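You operate a simulated robot arm through the tools that you are given. There is no shell and no other tool. Be economical: measure what you need, move in short steps, check, and stop when the job is done.

You run a simulated robot arm. Do the job below in one go: nothing can be reset, and whatever is moved stays where it is left.

TASK
Close up: lids on the blue and green tins, dauber in its cup, display off, slide in.
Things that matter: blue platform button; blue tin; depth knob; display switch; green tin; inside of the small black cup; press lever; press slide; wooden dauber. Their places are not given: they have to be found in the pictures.

The check looks at the end state, three seconds after you hand in, the way a careful person would. Anything else that was tipped, shoved, dropped, spilled or broken makes it a failure. A push-on lid holds only when it is set on centred and level and pressed home; a screw cap is set on level and turned clockwise until tight.

THE ROBOT
A 7-joint arm with a two-finger parallel gripper, fixed in place. Base frame: the origin is at the foot of the arm, x ahead of it, y to its left, z up; the work surface is at about z = 1. Units: cm, degrees, N and s.
With the tool pointing down near the work surface it reaches from about 24 to 62 cm from the base axis. Its first joint turns from -66.0 to 66.0 degrees. Payload 2.6 kg.
The TCP is the grasp point between the finger pads, 3 cm short of the fingertips. In the tool frame z runs along the fingers and y along their closing line. Largest opening 9.4 cm; finger width 2.8, thickness 1; the body of the gripper, 5 by 9.6 cm, starts 5.5 cm behind the TCP.
Orientation is told as [roll, pitch, yaw] about the base's x, y, z axes, in that order, counted from this pose: with the fingers straight down and closing along the base's y, the tool's x points along the base's -x, its y along +y and its z along -z.

THE INTERFACE
- The arm moves only by the tool send_rows. Its argument "plan" is text: rows parted by semicolons, each of 7 numbers parted by spaces: the shift along the tool's x, y, z in units of 200 mm (1.0 is 200 mm), then the turn, a rotation vector about the tool's x, y, z in units of 120 degrees (1.0 is 120 degrees), then the gripper command, from -1 (fully open) to 1 (shut), values between in proportion. In form: x y z ax ay az fingers; .... A call has 1 to 8 rows; each row is the pose to reach, as a shift and turn from the pose commanded when the call began, along the tool's axes at that moment. A call with a number of a shift or a turn outside -1 to 1 is refused whole. Rows are played at 5 a second. More than 5 cm and 8.6 degrees between two rows, or a gripper value outside its range, and nothing of the call is played. Where a pose cannot be reached the arm comes as near as it can. A force on the tool above 70 N (or 10 N above the force at the start of the call, whichever is more), or a blocked arm, ends the call early, and 0.2 s more pass. The fingers move at their own pace (about 7.2 cm/s each) and stop on an object; they squeeze with about 34 N. The grip force told is the motor's: it shows also when the fingers shut on nothing. Time passes only in rows, and 0.2 s behind the last, so rows that repeat a pose let the fingers close. The reply holds the time, the measured pose of the TCP, the force on the tool along the base axes, the opening and the grip force, in the units named above and with some noise, with the torque about the TCP (base axes, N m) and any sound that the robot's microphone picked up, and new pictures: "show" is both (left out), scene, wrist or none.
- Cameras (640 x 400 px; columns grow to the right, rows downward): "scene" is fixed at [4.99, 44.09, 57.49]; the picture's right is [-0.66, -0.75, 0.00], its down [-0.36, 0.31, -0.88] and it looks along [0.66, -0.58, -0.47] (base axes); focal length 369 px, centre (320, 200). "wrist" rides on the gripper at [7.6, 1.4, -10.2] in the tool frame; the picture's right is [-0.18, 0.98, 0.00], its down [-0.75, -0.14, -0.64] and it looks along [-0.63, -0.12, 0.77] (tool axes); focal length 243 px, centre (320, 200).
- probe_pixels(camera, pixels): for up to 12 pixels [column, row] of the newest picture of that camera ("zoom" is the newest enlarged one), the place [x, y, z] in the base frame of the surface seen there, good to about 0.2 cm. The clock stands still meanwhile.
- zoom(camera, box): a new picture of the part [left, top, right, bottom] of that camera's present view, enlarged. The clock stands still meanwhile.
- job_done(): hands the job in; it is judged then, once.

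Go step by step. Measure first, check grasps and placings, and put right what went wrong. The budget is 80 turns and 200 pictures, counting those below and the enlarged ones. Unless the task says otherwise, let go and move clear before handing in, and close with one line.

The tools are called as name(argument=value, ...) on one line, values as JSON. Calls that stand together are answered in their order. send_rows: Moves the arm, as the interface text tells. Its arguments: {"type":"object","properties":{"plan":{"type":"string"},"show":{"type":"string","enum":["both","scene","wrist","none"]}},"required":["plan"]} The other tools are called the same way: probe_pixels (camera, pixels) gives the place of the surface under pixels of a picture; zoom (camera, box) takes an enlarged picture of a part of a camera's view; job_done () hands the job in.

At the start:

```text
clock: 0.0
ee_pos: [30.59, -22.42, 34.3]
orientation: [0.0, 0.0, 0.1]
wrist_force: [0.1, -0.1, -0.8]
moment: [0.03, 0.0, -0.02]
gripper_width: 9.39
grip_force: 0.2
```

scene: 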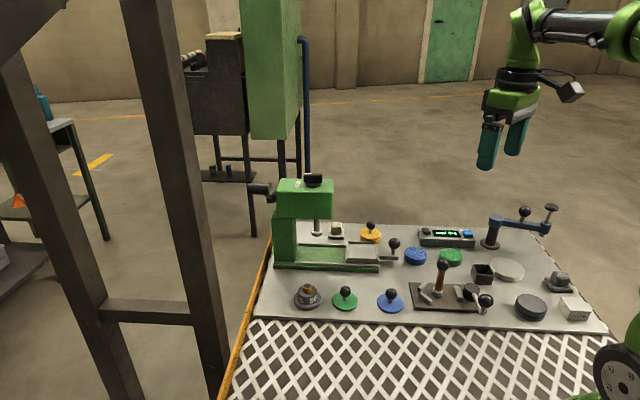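
wrist: 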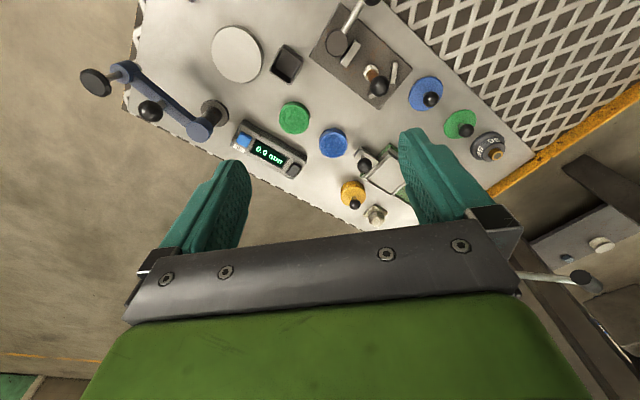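

The scene shows a bench with press (left), tins, lids with knobs, a display box and a dauber. I'll zoom in for details.

zoom(camera="scene", box=[240, 160, 440, 330])

zoom(camera="scene", box=[400, 190, 620, 330])

zoom(camera="wrist", box=[190, 0, 540, 240])

```text
2.35 times, centred on (340, 245) of scene
```

zoom: 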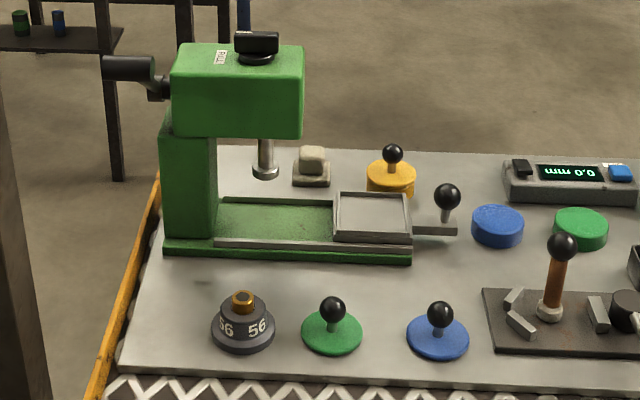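

```text
2.86 times, centred on (510, 260) of scene
```

zoom: 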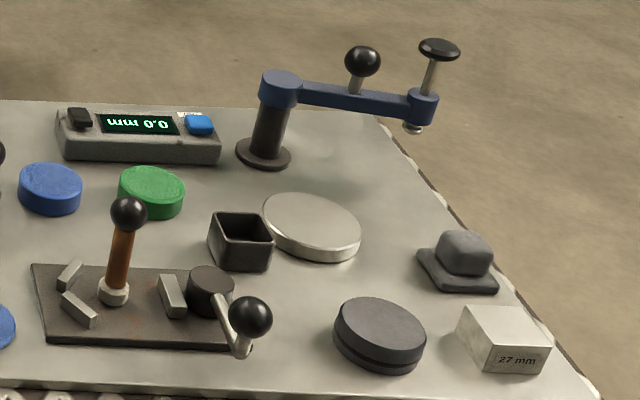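

```text
1.67 times, centred on (365, 120) of wrist
```

zoom: 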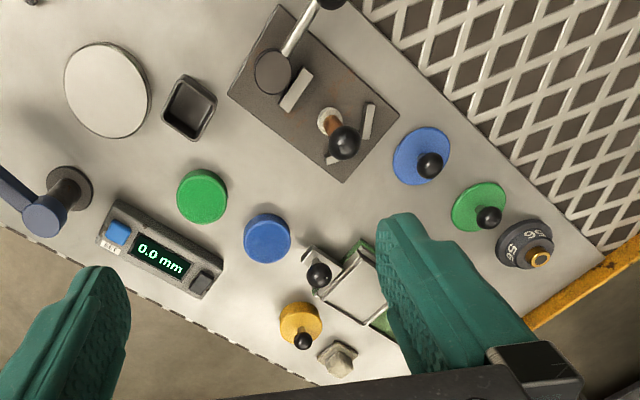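

I'll look more closely at the display, the fixture, the lids and the press.

zoom(camera="scene", box=[410, 220, 482, 265])

zoom(camera="scene", box=[405, 250, 505, 320])

zoom(camera="wrist", box=[225, 120, 315, 185])

zoom(camera="scene", box=[240, 165, 420, 280])

zoom(camera="scene", box=[290, 270, 410, 330])

```text
8.89 times, centred on (446, 242) of scene
```

zoom: 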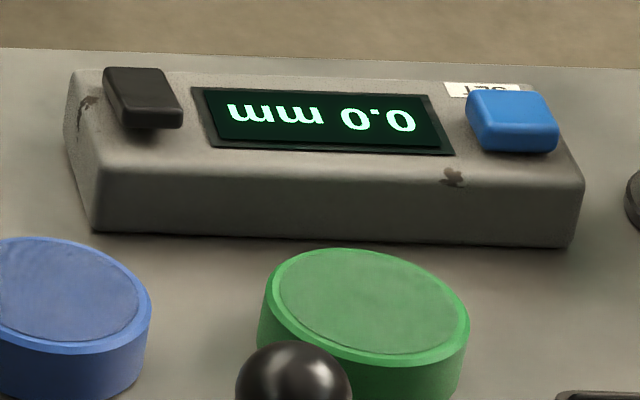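

```text
5.71 times, centred on (455, 285) of scene
```

zoom: 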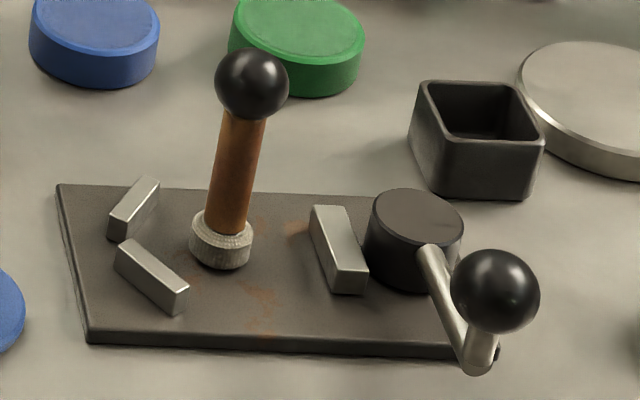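

```text
6.15 times, centred on (270, 152) of wrist
```

zoom: 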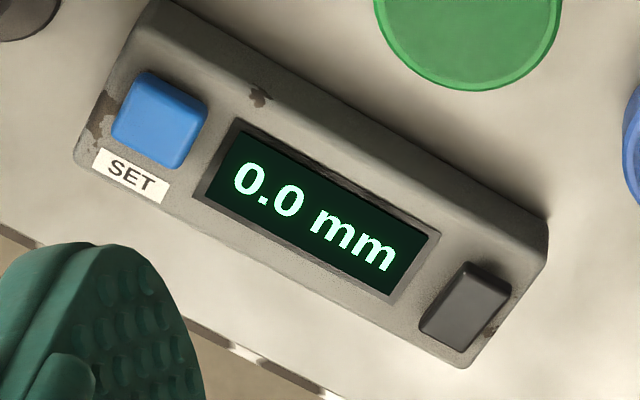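

```text
3.48 times, centred on (330, 222) of scene
```

zoom: 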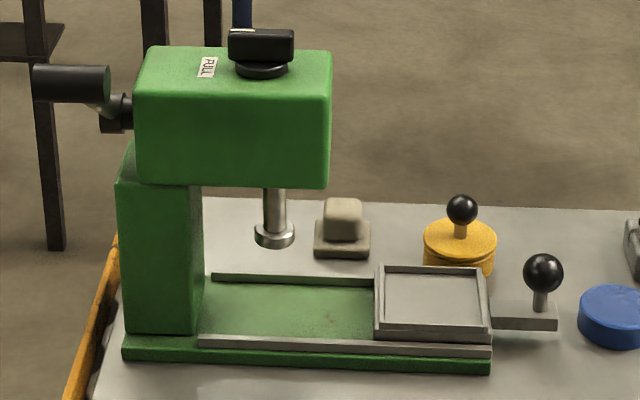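

```text
5.33 times, centred on (350, 300) of scene
```

zoom: 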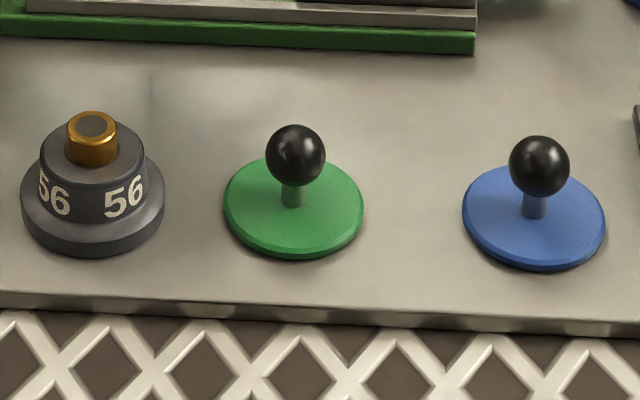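

The lids (green 346,300; blue 390,303), tins, cup (483,274), dauber (440,280), display switch (425,231) and slide handle (394,243) are all recognised. Probing positions.

probe_pixels(camera="scene", pixels=[[346, 290], [340, 302], [390, 292], [384, 304], [415, 252], [451, 252], [442, 266], [440, 280], [439, 294], [483, 274], [394, 242], [394, 253]])

probe_pixels(camera="wrist", pixels=[[294, 118], [333, 143], [286, 66], [293, 170], [290, 168], [364, 164], [382, 160], [431, 99], [420, 88], [467, 131], [459, 118], [377, 86]])

zoom(camera="wrist", box=[265, 90, 365, 165])

```text
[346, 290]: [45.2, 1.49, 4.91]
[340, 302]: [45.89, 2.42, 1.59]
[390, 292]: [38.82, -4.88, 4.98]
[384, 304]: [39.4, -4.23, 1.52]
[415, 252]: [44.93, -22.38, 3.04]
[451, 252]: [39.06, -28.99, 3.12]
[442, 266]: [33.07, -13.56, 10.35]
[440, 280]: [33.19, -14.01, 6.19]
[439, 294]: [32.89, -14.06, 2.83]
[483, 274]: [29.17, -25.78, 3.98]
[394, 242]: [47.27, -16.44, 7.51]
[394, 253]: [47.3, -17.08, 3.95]
```

```text
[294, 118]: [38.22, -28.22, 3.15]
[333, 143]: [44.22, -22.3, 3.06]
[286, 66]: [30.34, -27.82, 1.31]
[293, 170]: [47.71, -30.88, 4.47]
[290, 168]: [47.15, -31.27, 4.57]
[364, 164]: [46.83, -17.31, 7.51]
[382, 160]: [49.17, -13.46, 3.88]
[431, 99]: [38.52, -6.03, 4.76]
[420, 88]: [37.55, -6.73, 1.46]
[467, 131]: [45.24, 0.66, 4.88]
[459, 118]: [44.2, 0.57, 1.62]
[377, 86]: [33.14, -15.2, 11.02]
```

```text
5.33 times, centred on (315, 128) of wrist
```

zoom: 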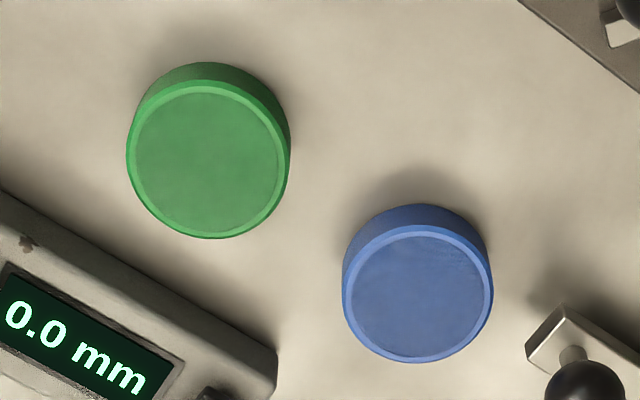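

probe_pixels(camera="zoom", pixels=[[135, 160], [284, 160], [208, 86], [208, 231], [348, 290], [486, 290], [418, 232], [418, 355], [208, 160], [418, 294], [570, 345], [595, 375]])

zoom(camera="scene", box=[270, 215, 420, 310])

```text
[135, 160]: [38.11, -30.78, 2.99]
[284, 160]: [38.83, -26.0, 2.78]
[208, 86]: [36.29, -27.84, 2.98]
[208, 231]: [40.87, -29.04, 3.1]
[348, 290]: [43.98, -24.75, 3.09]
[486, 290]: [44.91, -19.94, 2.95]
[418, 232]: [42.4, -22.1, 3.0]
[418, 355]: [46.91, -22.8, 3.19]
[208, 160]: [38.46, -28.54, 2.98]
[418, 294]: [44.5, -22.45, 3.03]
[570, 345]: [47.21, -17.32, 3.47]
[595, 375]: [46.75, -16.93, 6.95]
```

```text
4.21 times, centred on (345, 262) of scene
```

zoom: 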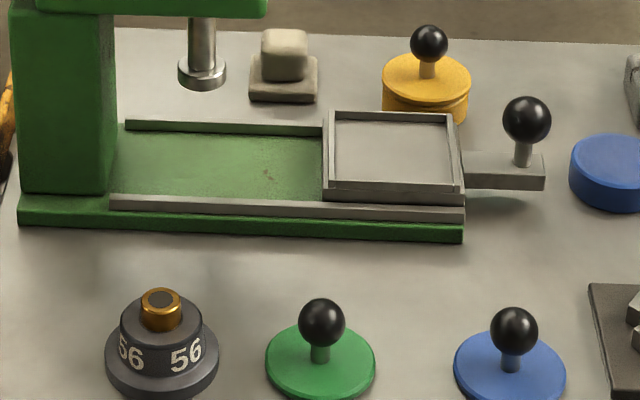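

probe_pixels(camera="zoom", pixels=[[330, 115], [445, 115], [326, 188], [460, 190], [112, 200], [125, 123], [100, 190], [465, 165], [540, 165], [525, 100], [523, 148], [205, 75]])

probe_pixels(camera="zoom", pixels=[[322, 303], [322, 322], [270, 358], [372, 358], [320, 398], [515, 312], [515, 332], [459, 366], [562, 366], [340, 340], [527, 120], [515, 395]])

probe_pixels(camera="scene", pixels=[[426, 230], [468, 233], [471, 267], [483, 264], [494, 267], [483, 280], [484, 270], [250, 188], [300, 200], [462, 288], [466, 295], [443, 262]])

```text
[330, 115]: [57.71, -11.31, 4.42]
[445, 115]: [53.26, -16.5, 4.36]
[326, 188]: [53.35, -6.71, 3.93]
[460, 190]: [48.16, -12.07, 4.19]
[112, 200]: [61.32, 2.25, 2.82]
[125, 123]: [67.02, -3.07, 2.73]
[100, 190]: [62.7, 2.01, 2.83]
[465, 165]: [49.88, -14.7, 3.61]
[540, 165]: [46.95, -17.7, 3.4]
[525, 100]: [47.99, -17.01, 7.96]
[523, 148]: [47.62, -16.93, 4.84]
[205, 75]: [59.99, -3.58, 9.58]
```

```text
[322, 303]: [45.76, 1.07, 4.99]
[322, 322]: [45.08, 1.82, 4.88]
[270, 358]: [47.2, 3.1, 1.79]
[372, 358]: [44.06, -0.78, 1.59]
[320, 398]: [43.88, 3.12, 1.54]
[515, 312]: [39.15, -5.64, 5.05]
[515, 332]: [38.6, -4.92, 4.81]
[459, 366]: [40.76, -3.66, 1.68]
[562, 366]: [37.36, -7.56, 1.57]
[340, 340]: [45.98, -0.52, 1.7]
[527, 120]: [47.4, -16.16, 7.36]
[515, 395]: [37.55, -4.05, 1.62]
```

```text
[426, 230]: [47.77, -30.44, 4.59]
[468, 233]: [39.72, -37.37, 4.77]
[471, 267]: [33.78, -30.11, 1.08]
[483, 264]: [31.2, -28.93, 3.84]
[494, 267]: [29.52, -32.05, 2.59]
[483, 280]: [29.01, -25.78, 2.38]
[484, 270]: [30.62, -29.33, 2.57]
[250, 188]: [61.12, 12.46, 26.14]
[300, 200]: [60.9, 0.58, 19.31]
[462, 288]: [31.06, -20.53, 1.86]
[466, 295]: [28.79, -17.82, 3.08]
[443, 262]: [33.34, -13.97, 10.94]
```

Slide handle ball is at about (47.6,-17,7.3), rails run along (0.677,0.736), and the tins are centred at (38.5,-28.4) and (44.5,-22.4). I'll do the slide first and move above its handle with yaw 47.

send_rows(plan="-0.106 0.034 0.1 0 0 -0.049 0.15; -0.212 0.068 0.2 0 0 -0.099 0.15; -0.318 0.1 0.32 0 0 -0.148 0.15; -0.425 0.135 0.45 0 0 -0.198 0.15; -0.53 0.17 0.59 0 0 -0.247 0.15; -0.637 0.203 0.73 0 0 -0.296 0.15; -0.744 0.237 0.87 0 0 -0.346 0.15; -0.85 0.27 1.0 0 0 -0.395 0.15")

```text
clock: 1.8
ee_pos: [47.64, -16.94, 14.2]
orientation: [0.1, -0.1, 47.5]
wrist_force: [-0.1, -0.3, -0.2]
moment: [0.03, 0.0, -0.01]
gripper_width: 3.99
grip_force: 0.1
```

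scene: 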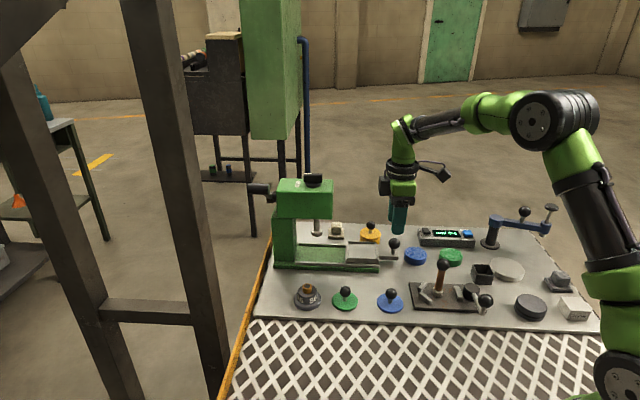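
wrist: 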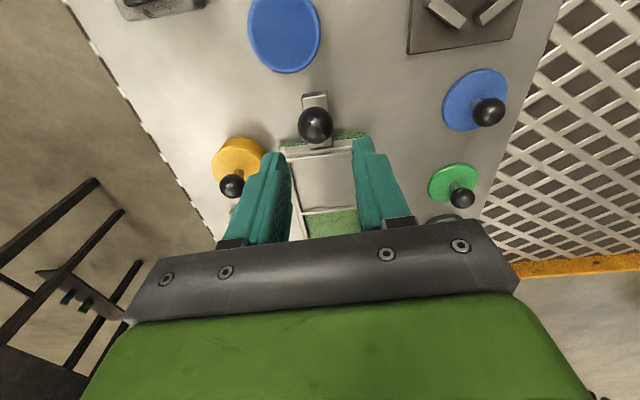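

probe_pixels(camera="wrist", pixels=[[315, 122], [300, 122], [330, 122], [315, 108], [315, 98]])

```text
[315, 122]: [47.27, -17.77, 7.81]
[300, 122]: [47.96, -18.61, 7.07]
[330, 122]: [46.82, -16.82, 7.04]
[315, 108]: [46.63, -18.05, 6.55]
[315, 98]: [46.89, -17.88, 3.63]
```

Ball centre reads about (47.6,-17.4,7.0); lowering and gripping.

send_rows(plan="0.015 -0.0125 0.12 0 0 0 0.15; 0.015 -0.0125 0.24 0 0 0 0.15; 0.015 -0.0125 0.345 0 0 0 0.15; 0.015 -0.0125 0.345 0 0 0 1; 0.015 -0.0125 0.345 0 0 0 1; 0.015 -0.0125 0.345 0 0 0 1")

```text
clock: 3.2
ee_pos: [47.66, -17.43, 7.33]
orientation: [0.0, 0.0, 47.5]
wrist_force: [1.0, -1.1, -3.2]
moment: [0.0, -0.07, 0.06]
gripper_width: 2.74
grip_force: 45.1
```

scene: 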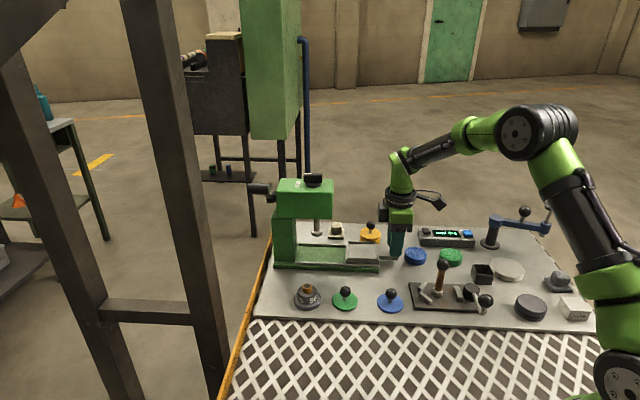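
wrist: 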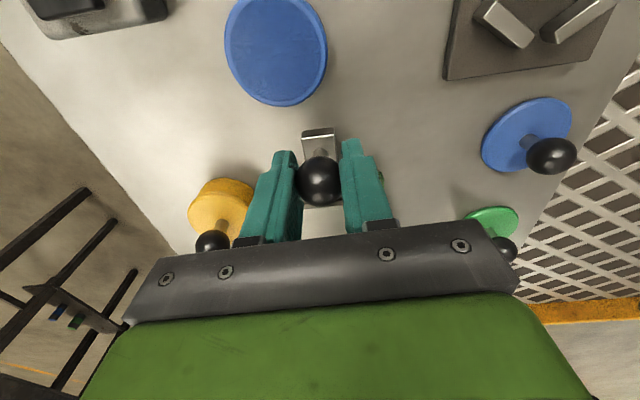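

Ball gripped (2.74). Sliding in along -tool x in small steps.

send_rows(plan="-0.05 0 0 0 0 0 1; -0.1 0 0 0 0 0 1; -0.15 0 0 0 0 0 1; -0.2 0 0 0 0 0 1; -0.25 0 0 0 0 0 1; -0.3 0 0 0 0 0 1; -0.35 0 0 0 0 0 1; -0.4 0 0 0 0 0 1")

```text
clock: 5.0
ee_pos: [53.3, -11.7, 7.58]
orientation: [-0.6, 0.2, 47.7]
wrist_force: [22.9, -23.8, -27.8]
moment: [-0.06, -0.18, 0.06]
gripper_width: 2.74
grip_force: 44.9
```

scene: 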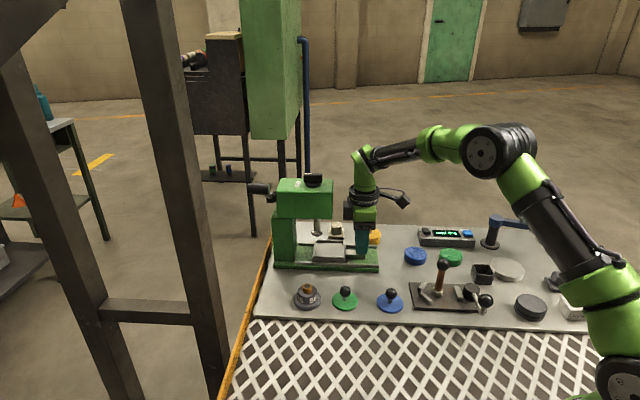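
wrist: 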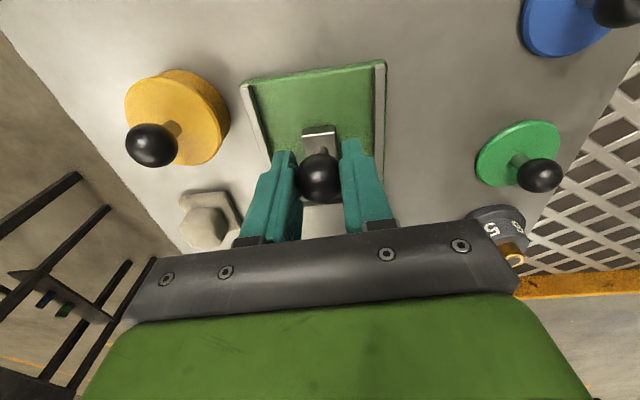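

The slide moved ~8 cm, but side force shows the rail runs at 45° rather than 47°. I'll release to relax.

send_rows(plan="-0.4 0 0 0 0 0 0.3; -0.4 0 0 0 0 0 0.3; -0.4 0 0 0 0 0 0.3")

zoom(camera="scene", box=[260, 170, 420, 280])

```text
refused: row 1 steps farther than a row can; nothing moved
```

```text
3.64 times, centred on (340, 225) of scene
```

zoom: 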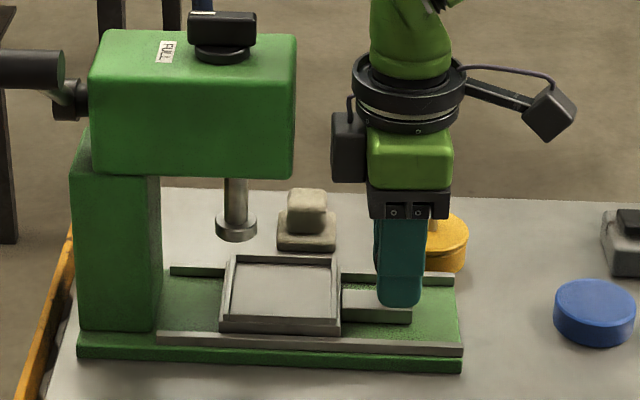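

A dark box on the gripper would near the press head, so I'll release, go up and back, close the fingers, and push the ball from behind instead.

send_rows(plan="0 0 0 0 0 0 0.2; 0 0 0 0 0 0 0.2; 0 0 -0.12 0 0 0 0.2; 0 0 -0.3 0 0 0.017 0.2; 0.1 0 -0.3 0 0 0.017 1; 0.21 0 -0.3 0 0 0.017 1; 0.21 0 -0.15 0 0 0.017 1; 0.21 0 -0.01 0 0 0.017 1")

```text
clock: 6.8
ee_pos: [50.24, -14.85, 7.82]
orientation: [0.0, 0.0, 45.5]
wrist_force: [0.5, -0.5, 0.1]
moment: [0.0, 0.03, 0.01]
gripper_width: 0.0
grip_force: 32.7
```

scene: 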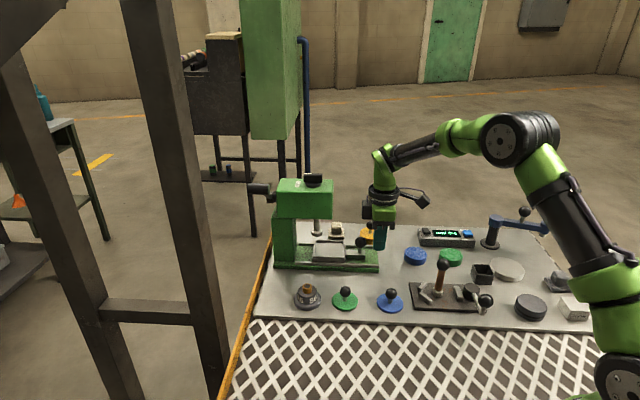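
wrist: 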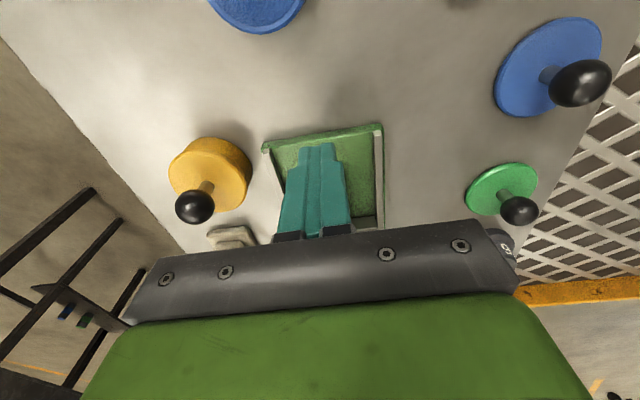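

send_rows(plan="-0.04 0 0 0 0 0 1; -0.08 0 0 0 0 0 1; -0.11 0 0 0 0 0 1; -0.14 0 0 0 0 0 1; -0.165 0 0 0 0 0 1; -0.19 0 0 0 0 0 1")

zoom(camera="scene", box=[260, 170, 420, 280])

```text
clock: 8.2
ee_pos: [52.83, -11.91, 7.65]
orientation: [0.1, 0.0, 45.4]
wrist_force: [-0.7, -0.3, -0.1]
moment: [-0.01, 0.0, 0.03]
gripper_width: 0.0
grip_force: 33.7
```

scene: 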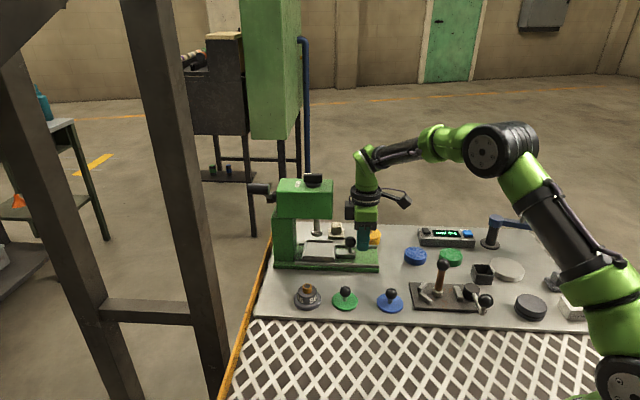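
wrist: 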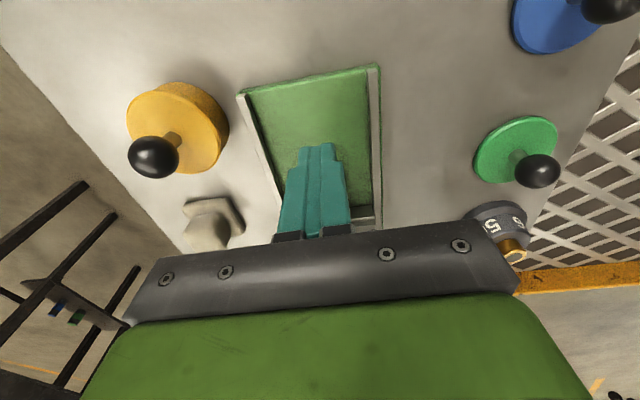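

```text
3.64 times, centred on (340, 225) of scene
```

zoom: 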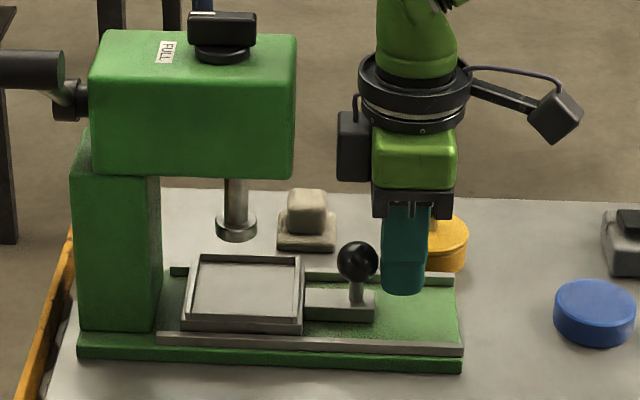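

The slide moves freely (no force); pushing on until the stop.

send_rows(plan="-0.025 0 0 0 0 0 1; -0.05 0 0 0 0 0 1; -0.07 0 0 0 0 0 1; -0.09 0 0 0 0 0 1; -0.11 0 0 0 0 0 1")

zoom(camera="scene", box=[260, 170, 420, 280])

```text
clock: 9.4
ee_pos: [53.62, -11.53, 7.38]
orientation: [0.0, 1.5, 44.5]
wrist_force: [-57.3, -32.5, 11.3]
moment: [-0.02, 0.46, 0.3]
gripper_width: 0.0
grip_force: 33.6
```

scene: 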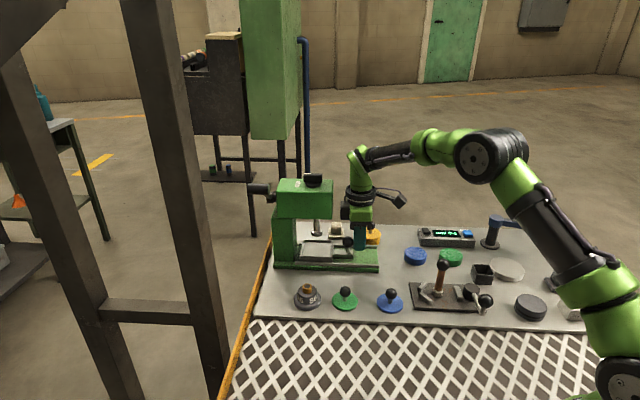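
wrist: 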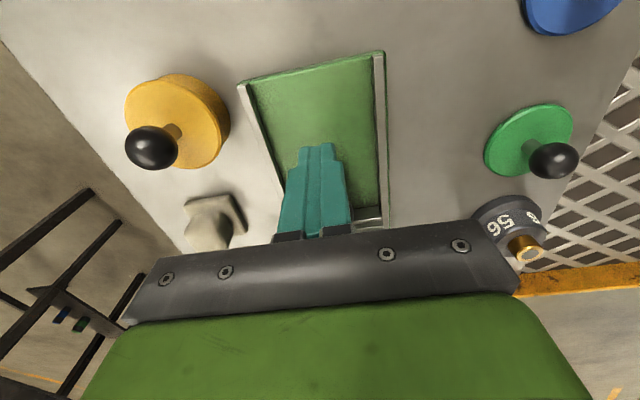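

```text
3.64 times, centred on (340, 225) of scene
```

zoom: 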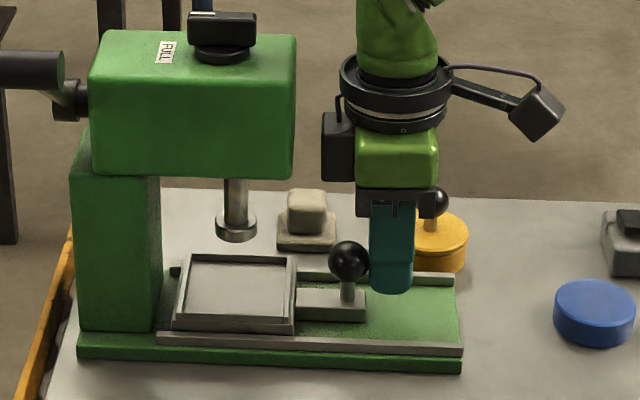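

Slide hit its stop (66 N) with the tray centred under the ram, clear of the head. Backing off and heading above the blue lid (39.1,-5.5).

send_rows(plan="0.1 0 0 0 0 0 1; 0.15 0 -0.2 0 0 0 1; 0.18 0.05 -0.4 0 0 0.06 1; 0.22 0.2 -0.4 0 0 0.125 1; 0.26 0.35 -0.4 0 0 0.19 0.15; 0.3 0.5 -0.4 0 0 0.255 0.15; 0.33 0.63 -0.4 0 0 0.32 0.15; 0.357 0.724 -0.4 0 0 0.379 0.15")

zoom(camera="scene", box=[260, 170, 420, 280])

```text
clock: 11.2
ee_pos: [38.93, -4.99, 15.45]
orientation: [0.0, 0.1, -0.2]
wrist_force: [-0.2, 0.8, 0.3]
moment: [0.01, 0.05, 0.0]
gripper_width: 3.98
grip_force: 0.3
```

scene: 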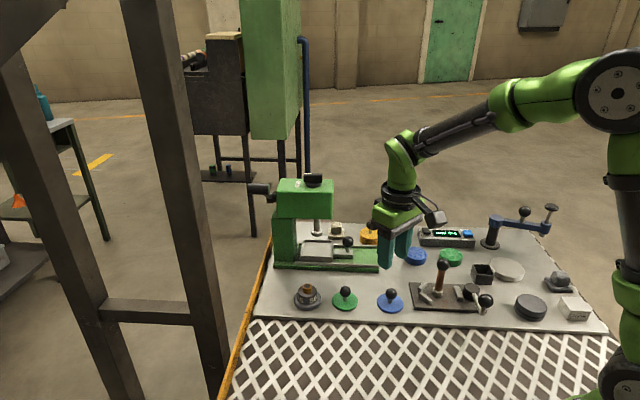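
wrist: 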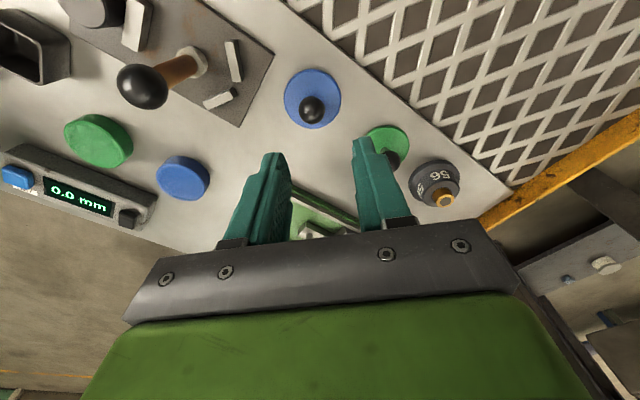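

```text
3.64 times, centred on (340, 225) of scene
```

zoom: 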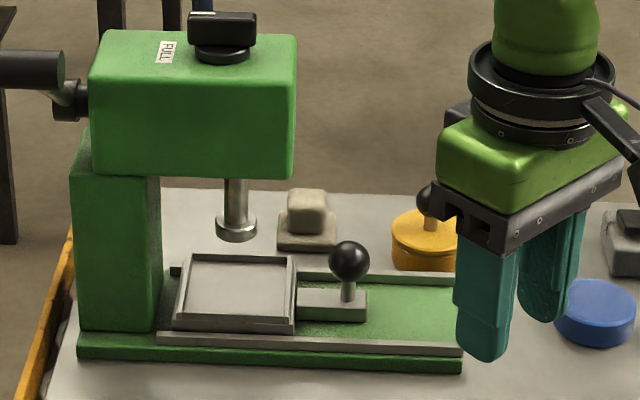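

Slide stays in. Measuring the blue lid in the wrist view (312,100).

probe_pixels(camera="wrist", pixels=[[286, 98], [339, 98], [311, 71], [311, 127], [312, 109], [303, 109], [321, 109], [312, 100], [312, 118]])

```text
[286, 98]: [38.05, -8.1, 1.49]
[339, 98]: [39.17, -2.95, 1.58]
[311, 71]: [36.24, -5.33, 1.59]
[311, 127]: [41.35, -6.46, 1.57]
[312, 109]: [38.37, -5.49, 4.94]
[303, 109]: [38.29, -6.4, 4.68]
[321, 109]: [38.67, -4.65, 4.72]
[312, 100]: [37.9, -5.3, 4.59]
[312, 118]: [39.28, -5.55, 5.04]
```

send_rows(plan="0 -0.03 0.2 0 0 0 0.15; 0 -0.03 0.4 0 0 0 0.15; 0 -0.03 0.525 0 0 0 0.15; 0 -0.03 0.525 0 0 0 0.15; 0 -0.03 0.525 0 0 0 1; 0 -0.03 0.525 0 0 0 1; 0 -0.03 0.525 0 0 0 1")

zoom(camera="wrist", box=[220, 80, 420, 240])

```text
clock: 12.8
ee_pos: [39.16, -5.85, 4.71]
orientation: [0.0, 0.0, -0.1]
wrist_force: [-0.6, 0.0, 0.3]
moment: [0.03, 0.02, -0.01]
gripper_width: 2.24
grip_force: 33.9
```

scene: 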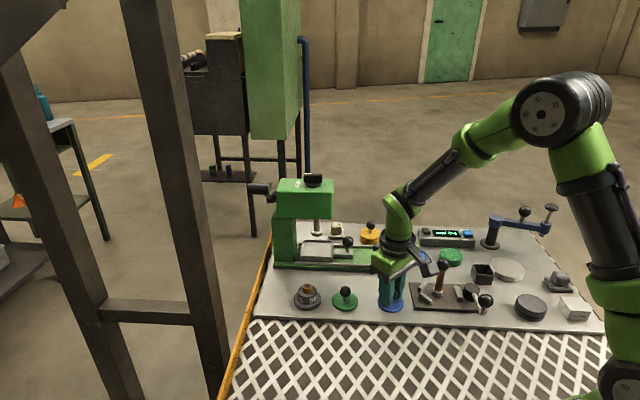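
wrist: 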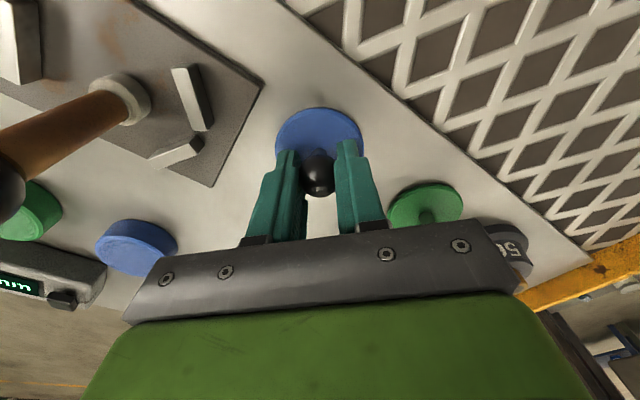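

```text
2.50 times, centred on (320, 160) of wrist
```

zoom: 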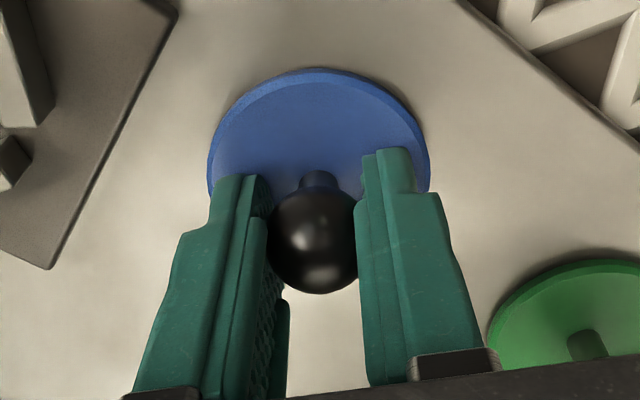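

Ball gripped at 2.24. Lifting and measuring the lid's offset in the hand.

send_rows(plan="0 0 -0.1 0 0 0 1; 0 0 -0.3 0 0 0 1; 0 0 -0.5 0 0 0 1; 0 0 -0.5 0 0 0 1")

zoom(camera="wrist", box=[220, 80, 420, 240])

zoom(camera="scene", box=[360, 180, 460, 290])

```text
clock: 13.8
ee_pos: [38.99, -5.66, 15.27]
orientation: [0.0, 0.0, -0.1]
wrist_force: [-0.3, -1.3, -0.5]
moment: [0.01, 0.01, -0.03]
gripper_width: 2.24
grip_force: 34.1
```

scene: 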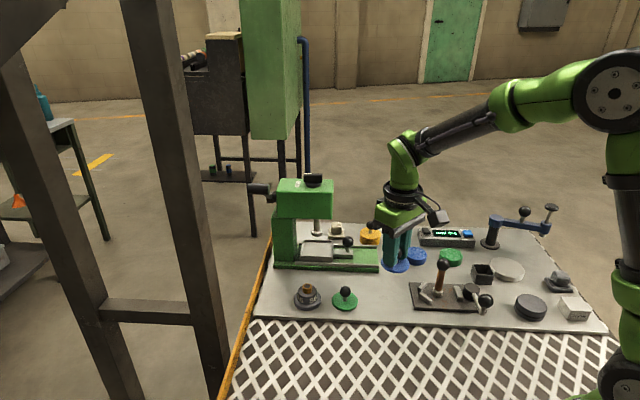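
wrist: 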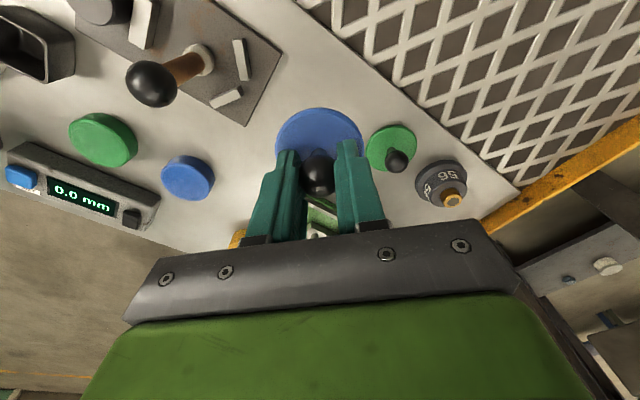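

```text
2.50 times, centred on (320, 160) of wrist
```

zoom: 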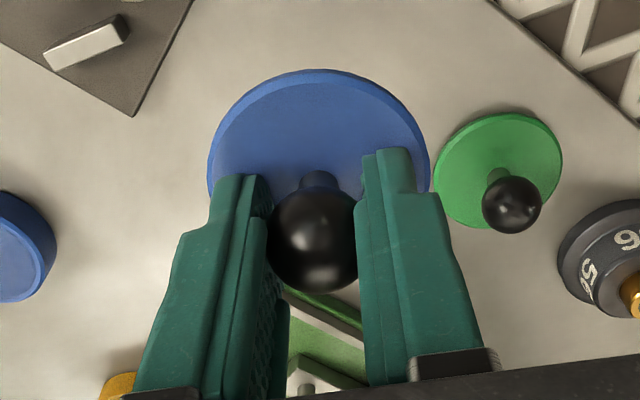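

```text
3.64 times, centred on (410, 235) of scene
```

zoom: 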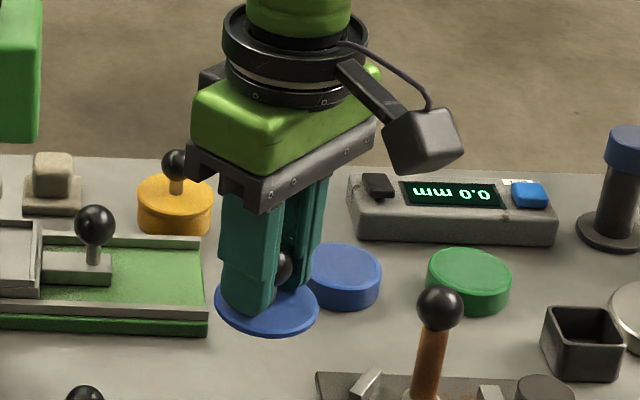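

probe_pixels(camera="zoom", pixels=[[219, 303], [315, 312], [270, 334], [240, 324], [300, 328], [345, 260], [375, 272], [345, 248], [345, 300]])

probe_pixels(camera="wrist", pixels=[[277, 140], [361, 140], [319, 110], [297, 115], [341, 115], [316, 182], [186, 177], [164, 177], [210, 177], [187, 158], [187, 196]])

```text
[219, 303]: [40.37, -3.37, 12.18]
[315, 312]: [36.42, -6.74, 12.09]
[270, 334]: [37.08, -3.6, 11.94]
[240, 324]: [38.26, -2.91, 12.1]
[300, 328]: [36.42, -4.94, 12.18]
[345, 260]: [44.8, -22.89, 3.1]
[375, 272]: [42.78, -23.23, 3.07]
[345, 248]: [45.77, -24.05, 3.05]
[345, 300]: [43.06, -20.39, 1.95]
```

```text
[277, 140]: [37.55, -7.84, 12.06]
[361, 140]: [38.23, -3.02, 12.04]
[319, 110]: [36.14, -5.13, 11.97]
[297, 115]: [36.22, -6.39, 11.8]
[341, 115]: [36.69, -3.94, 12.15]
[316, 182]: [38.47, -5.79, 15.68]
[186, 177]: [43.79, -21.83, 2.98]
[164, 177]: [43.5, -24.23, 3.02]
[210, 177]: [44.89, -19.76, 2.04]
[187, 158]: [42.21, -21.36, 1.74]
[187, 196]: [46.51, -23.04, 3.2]
```

Lid centre is (38.75,-5.5) against TCP (38.99,-5.66), and it is level. Carrying it above the blue tin.

send_rows(plan="-0.058 -0.17 0 0 0 0 1; -0.116 -0.34 0 0 0 0 1; -0.174 -0.51 0 0 0 0 1; -0.232 -0.68 0.05 0 0 0 1; -0.29 -0.845 0.1 0 0 0 1; -0.29 -0.845 0.1 0 0 0 1")

zoom(camera="scene", box=[370, 190, 490, 280])

```text
clock: 15.2
ee_pos: [44.88, -22.47, 13.18]
orientation: [0.0, -0.1, -0.1]
wrist_force: [-1.0, -0.7, -0.8]
moment: [0.01, 0.01, 0.04]
gripper_width: 2.24
grip_force: 34.0
```

scene: 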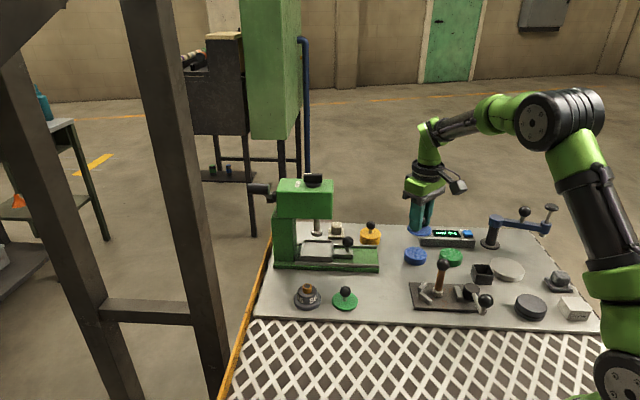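
wrist: 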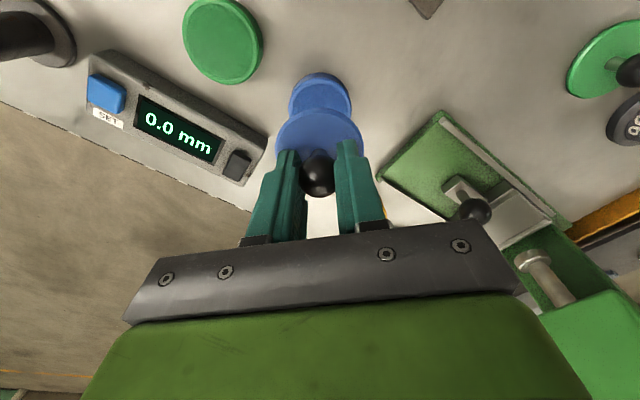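

```text
4.44 times, centred on (430, 235) of scene
```

zoom: 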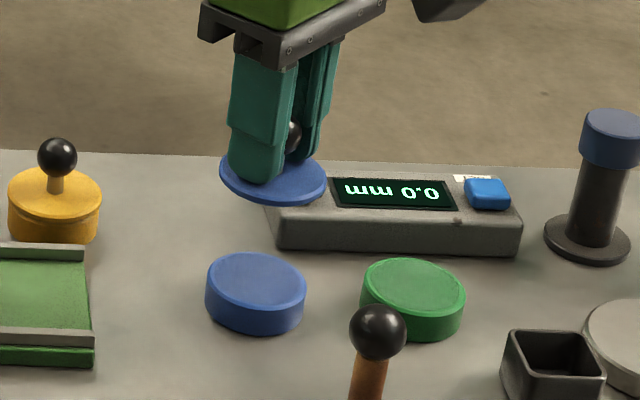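

probe_pixels(camera="zoom", pixels=[[209, 278], [303, 284], [255, 255], [256, 305], [225, 261], [290, 300], [364, 284], [463, 292], [414, 260], [412, 310], [380, 267], [450, 307]])

probe_pixels(camera="zoom", pixels=[[222, 178], [323, 190], [272, 200], [245, 194], [305, 199]])

```text
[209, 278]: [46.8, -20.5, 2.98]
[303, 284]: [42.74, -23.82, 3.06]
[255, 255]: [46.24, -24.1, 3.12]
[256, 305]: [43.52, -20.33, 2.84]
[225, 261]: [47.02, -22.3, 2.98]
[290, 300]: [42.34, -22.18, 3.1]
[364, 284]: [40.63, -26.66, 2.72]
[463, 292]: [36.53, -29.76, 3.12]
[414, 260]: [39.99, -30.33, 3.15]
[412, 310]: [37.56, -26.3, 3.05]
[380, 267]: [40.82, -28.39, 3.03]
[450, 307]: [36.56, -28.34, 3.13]
```

```text
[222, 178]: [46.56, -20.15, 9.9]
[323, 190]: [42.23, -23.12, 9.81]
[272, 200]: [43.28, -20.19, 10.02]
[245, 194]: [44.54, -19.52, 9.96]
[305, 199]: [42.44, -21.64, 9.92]
```

Tin centre ≈ (44.68,-22.28), expected lid centre (44.63,-22.32): aligned. Lowering slowly.

send_rows(plan="0 0 0.12 0 0 0 1; 0 0 0.24 0 0 0 1; 0 0 0.29 0 0 0 1; 0 0 0.305 0 0 0 1; 0 0 0.315 0 0 0 1; 0 0 0.322 0 0 0 1")

zoom(camera="scene", box=[370, 210, 460, 280])

```text
clock: 16.6
ee_pos: [44.75, -22.5, 6.89]
orientation: [0.2, 0.0, -0.2]
wrist_force: [-13.9, 9.4, 18.2]
moment: [0.16, 0.27, -0.04]
gripper_width: 2.21
grip_force: 33.9
heard: snap
```

scene: 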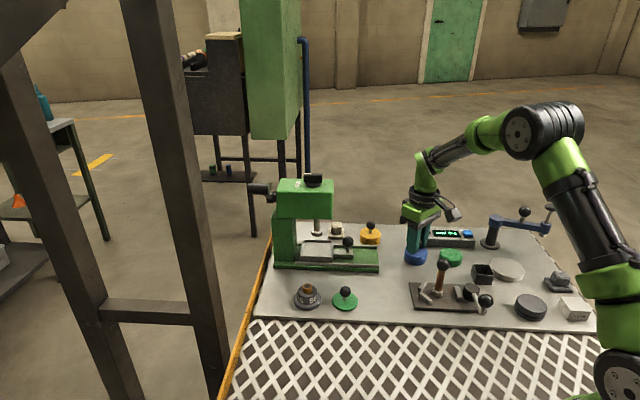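
wrist: 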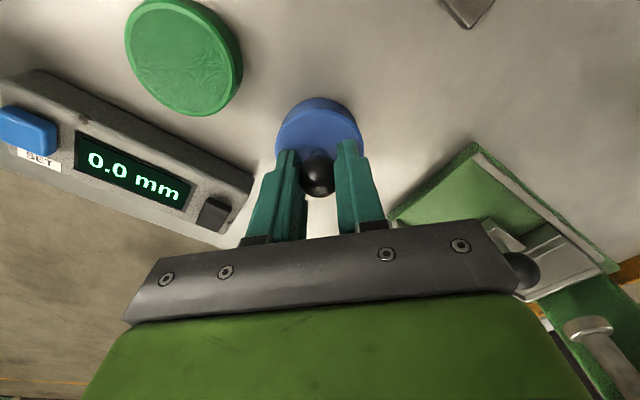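

```text
5.71 times, centred on (415, 245) of scene
```

zoom: 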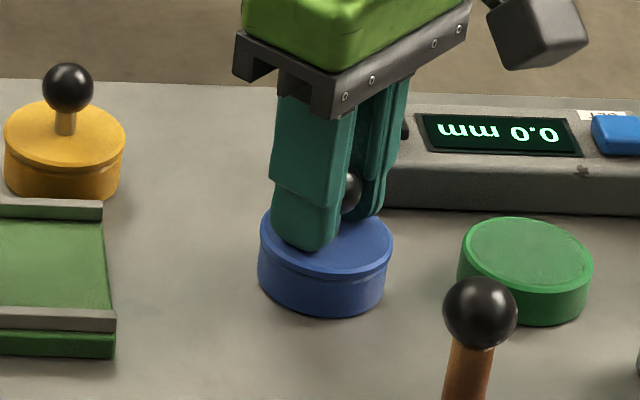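

A snap was heard and the lid sits on the tin. A small extra press, then release and lift.

send_rows(plan="0 0 0.008 0 0 0 1; 0 0 0.008 0 0 0 1; 0 0 0 0 0 0 0.2; 0 0 0 0 0 0 0.2; 0 0 -0.1 0 0 0 0.2; 0 0 -0.3 0 0 0 0.2; 0 0 -0.42 0 0 0 0.2")

zoom(camera="scene", box=[370, 210, 460, 280])

```text
clock: 18.2
ee_pos: [45.09, -22.66, 15.09]
orientation: [0.0, 0.0, 0.0]
wrist_force: [0.1, 0.3, -0.3]
moment: [-0.03, -0.02, -0.01]
gripper_width: 3.76
grip_force: 0.1
```

scene: 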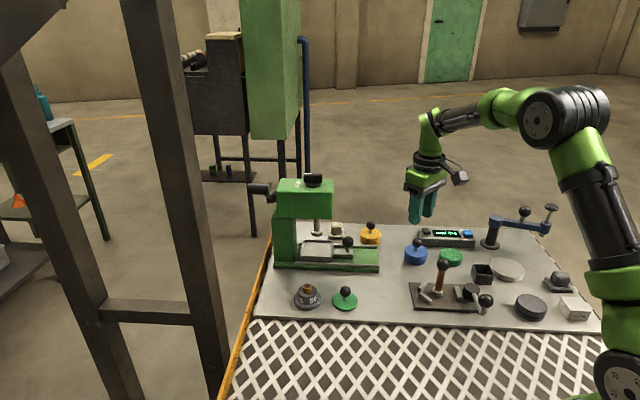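
wrist: 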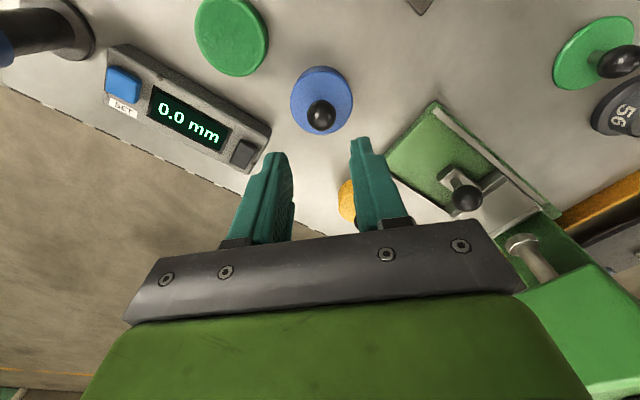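

```text
5.71 times, centred on (415, 245) of scene
```

zoom: 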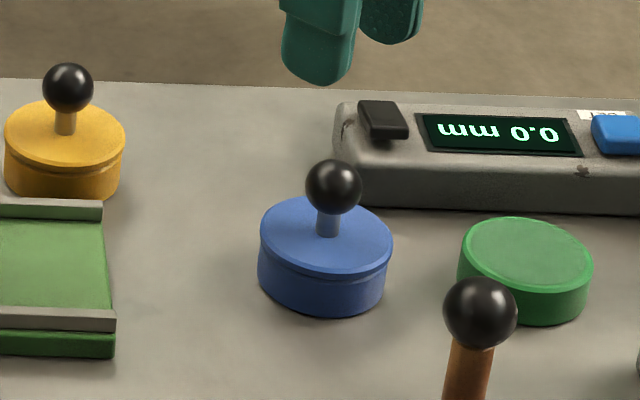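

Blue lid is on level. The switch is near: zooming in on it at wrist (242,152).

zoom(camera="wrist", box=[215, 130, 275, 175])

probe_pixels(camera="wrist", pixels=[[242, 152], [237, 148], [247, 148], [238, 160], [246, 162], [252, 152], [234, 165], [258, 142]])

zoom(camera="scene", box=[412, 220, 442, 245])

```text
8.89 times, centred on (245, 152) of wrist
```

zoom: 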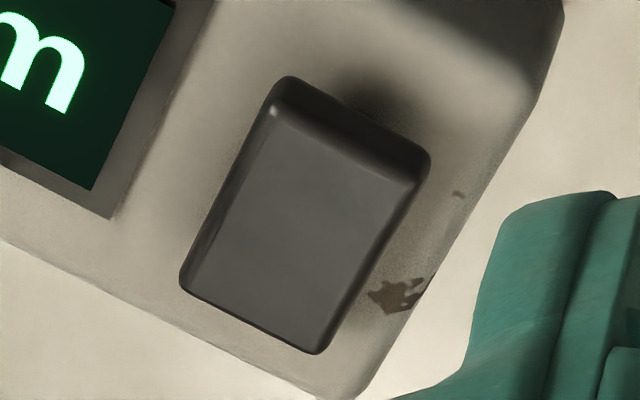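

```text
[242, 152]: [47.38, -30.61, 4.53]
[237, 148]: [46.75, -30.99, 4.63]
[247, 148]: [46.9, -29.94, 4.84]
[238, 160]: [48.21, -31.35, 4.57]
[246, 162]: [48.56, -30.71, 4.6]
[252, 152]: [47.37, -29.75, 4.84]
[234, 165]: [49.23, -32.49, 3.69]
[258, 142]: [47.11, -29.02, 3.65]
```

```text
16.00 times, centred on (427, 232) of scene
```

zoom: 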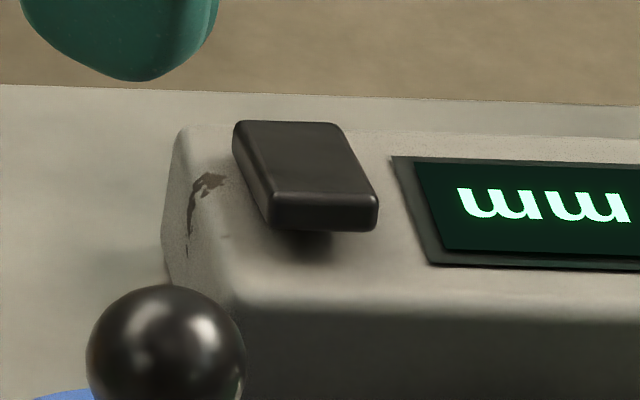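

It is a rocker with its tin-side end raised, near (46.65,-29.95,4.85). I'll move closed fingers over that raised end, yaw 47.

send_rows(plan="0 -0.06 0 0 0 -0.065 1; -0.02 -0.15 0 0 0 -0.13 1; -0.04 -0.24 0 0 0 -0.195 1; -0.06 -0.3 0.05 0 0 -0.26 1; -0.0655 -0.352 0.15 0 0 -0.325 1; -0.0655 -0.352 0.28 0 0 -0.393 1; -0.0655 -0.352 0.28 0 0 -0.393 1")

zoom(camera="scene", box=[400, 200, 460, 250])

zoom(camera="wrist", box=[260, 110, 380, 200])

```text
clock: 19.8
ee_pos: [46.1, -29.63, 9.16]
orientation: [0.1, 0.1, 47.2]
wrist_force: [-0.1, 0.2, 0.1]
moment: [0.02, 0.01, -0.02]
gripper_width: 0.0
grip_force: 32.4
```

scene: 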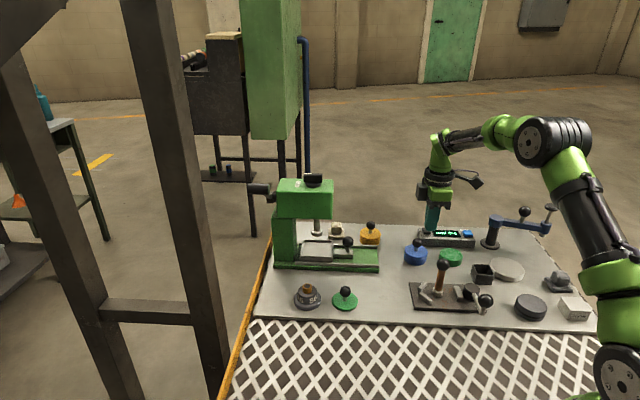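
wrist: 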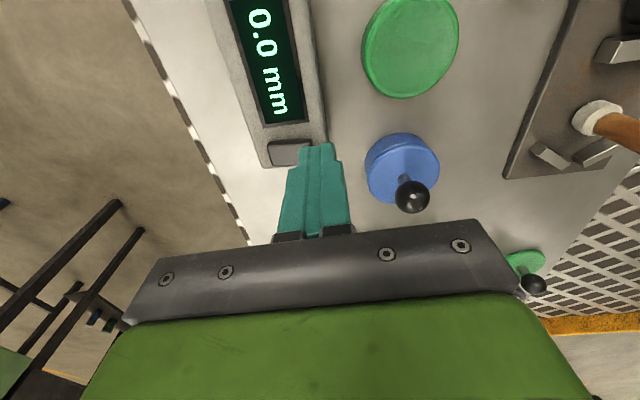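

```text
8.00 times, centred on (430, 225) of scene
```

zoom: 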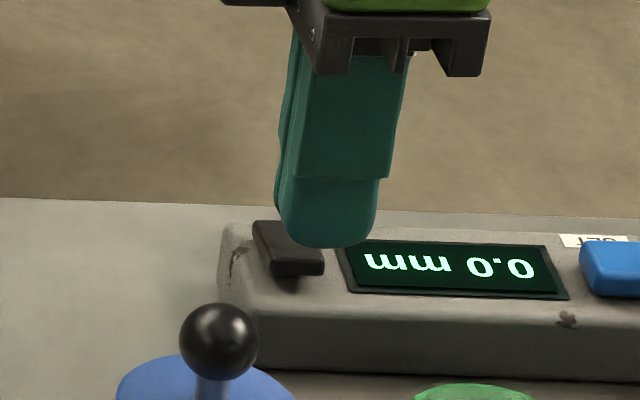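

```text
4.44 times, centred on (320, 155) of wrist
```

zoom: 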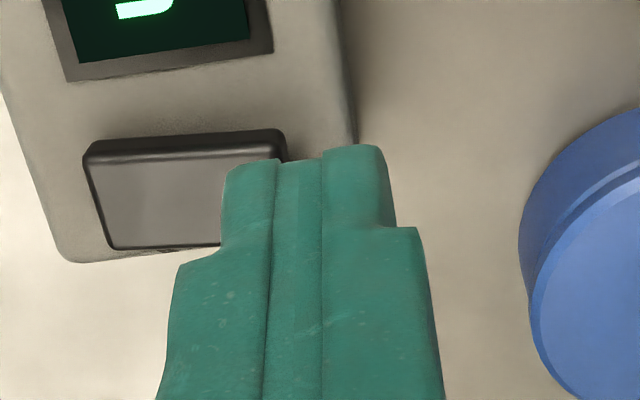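

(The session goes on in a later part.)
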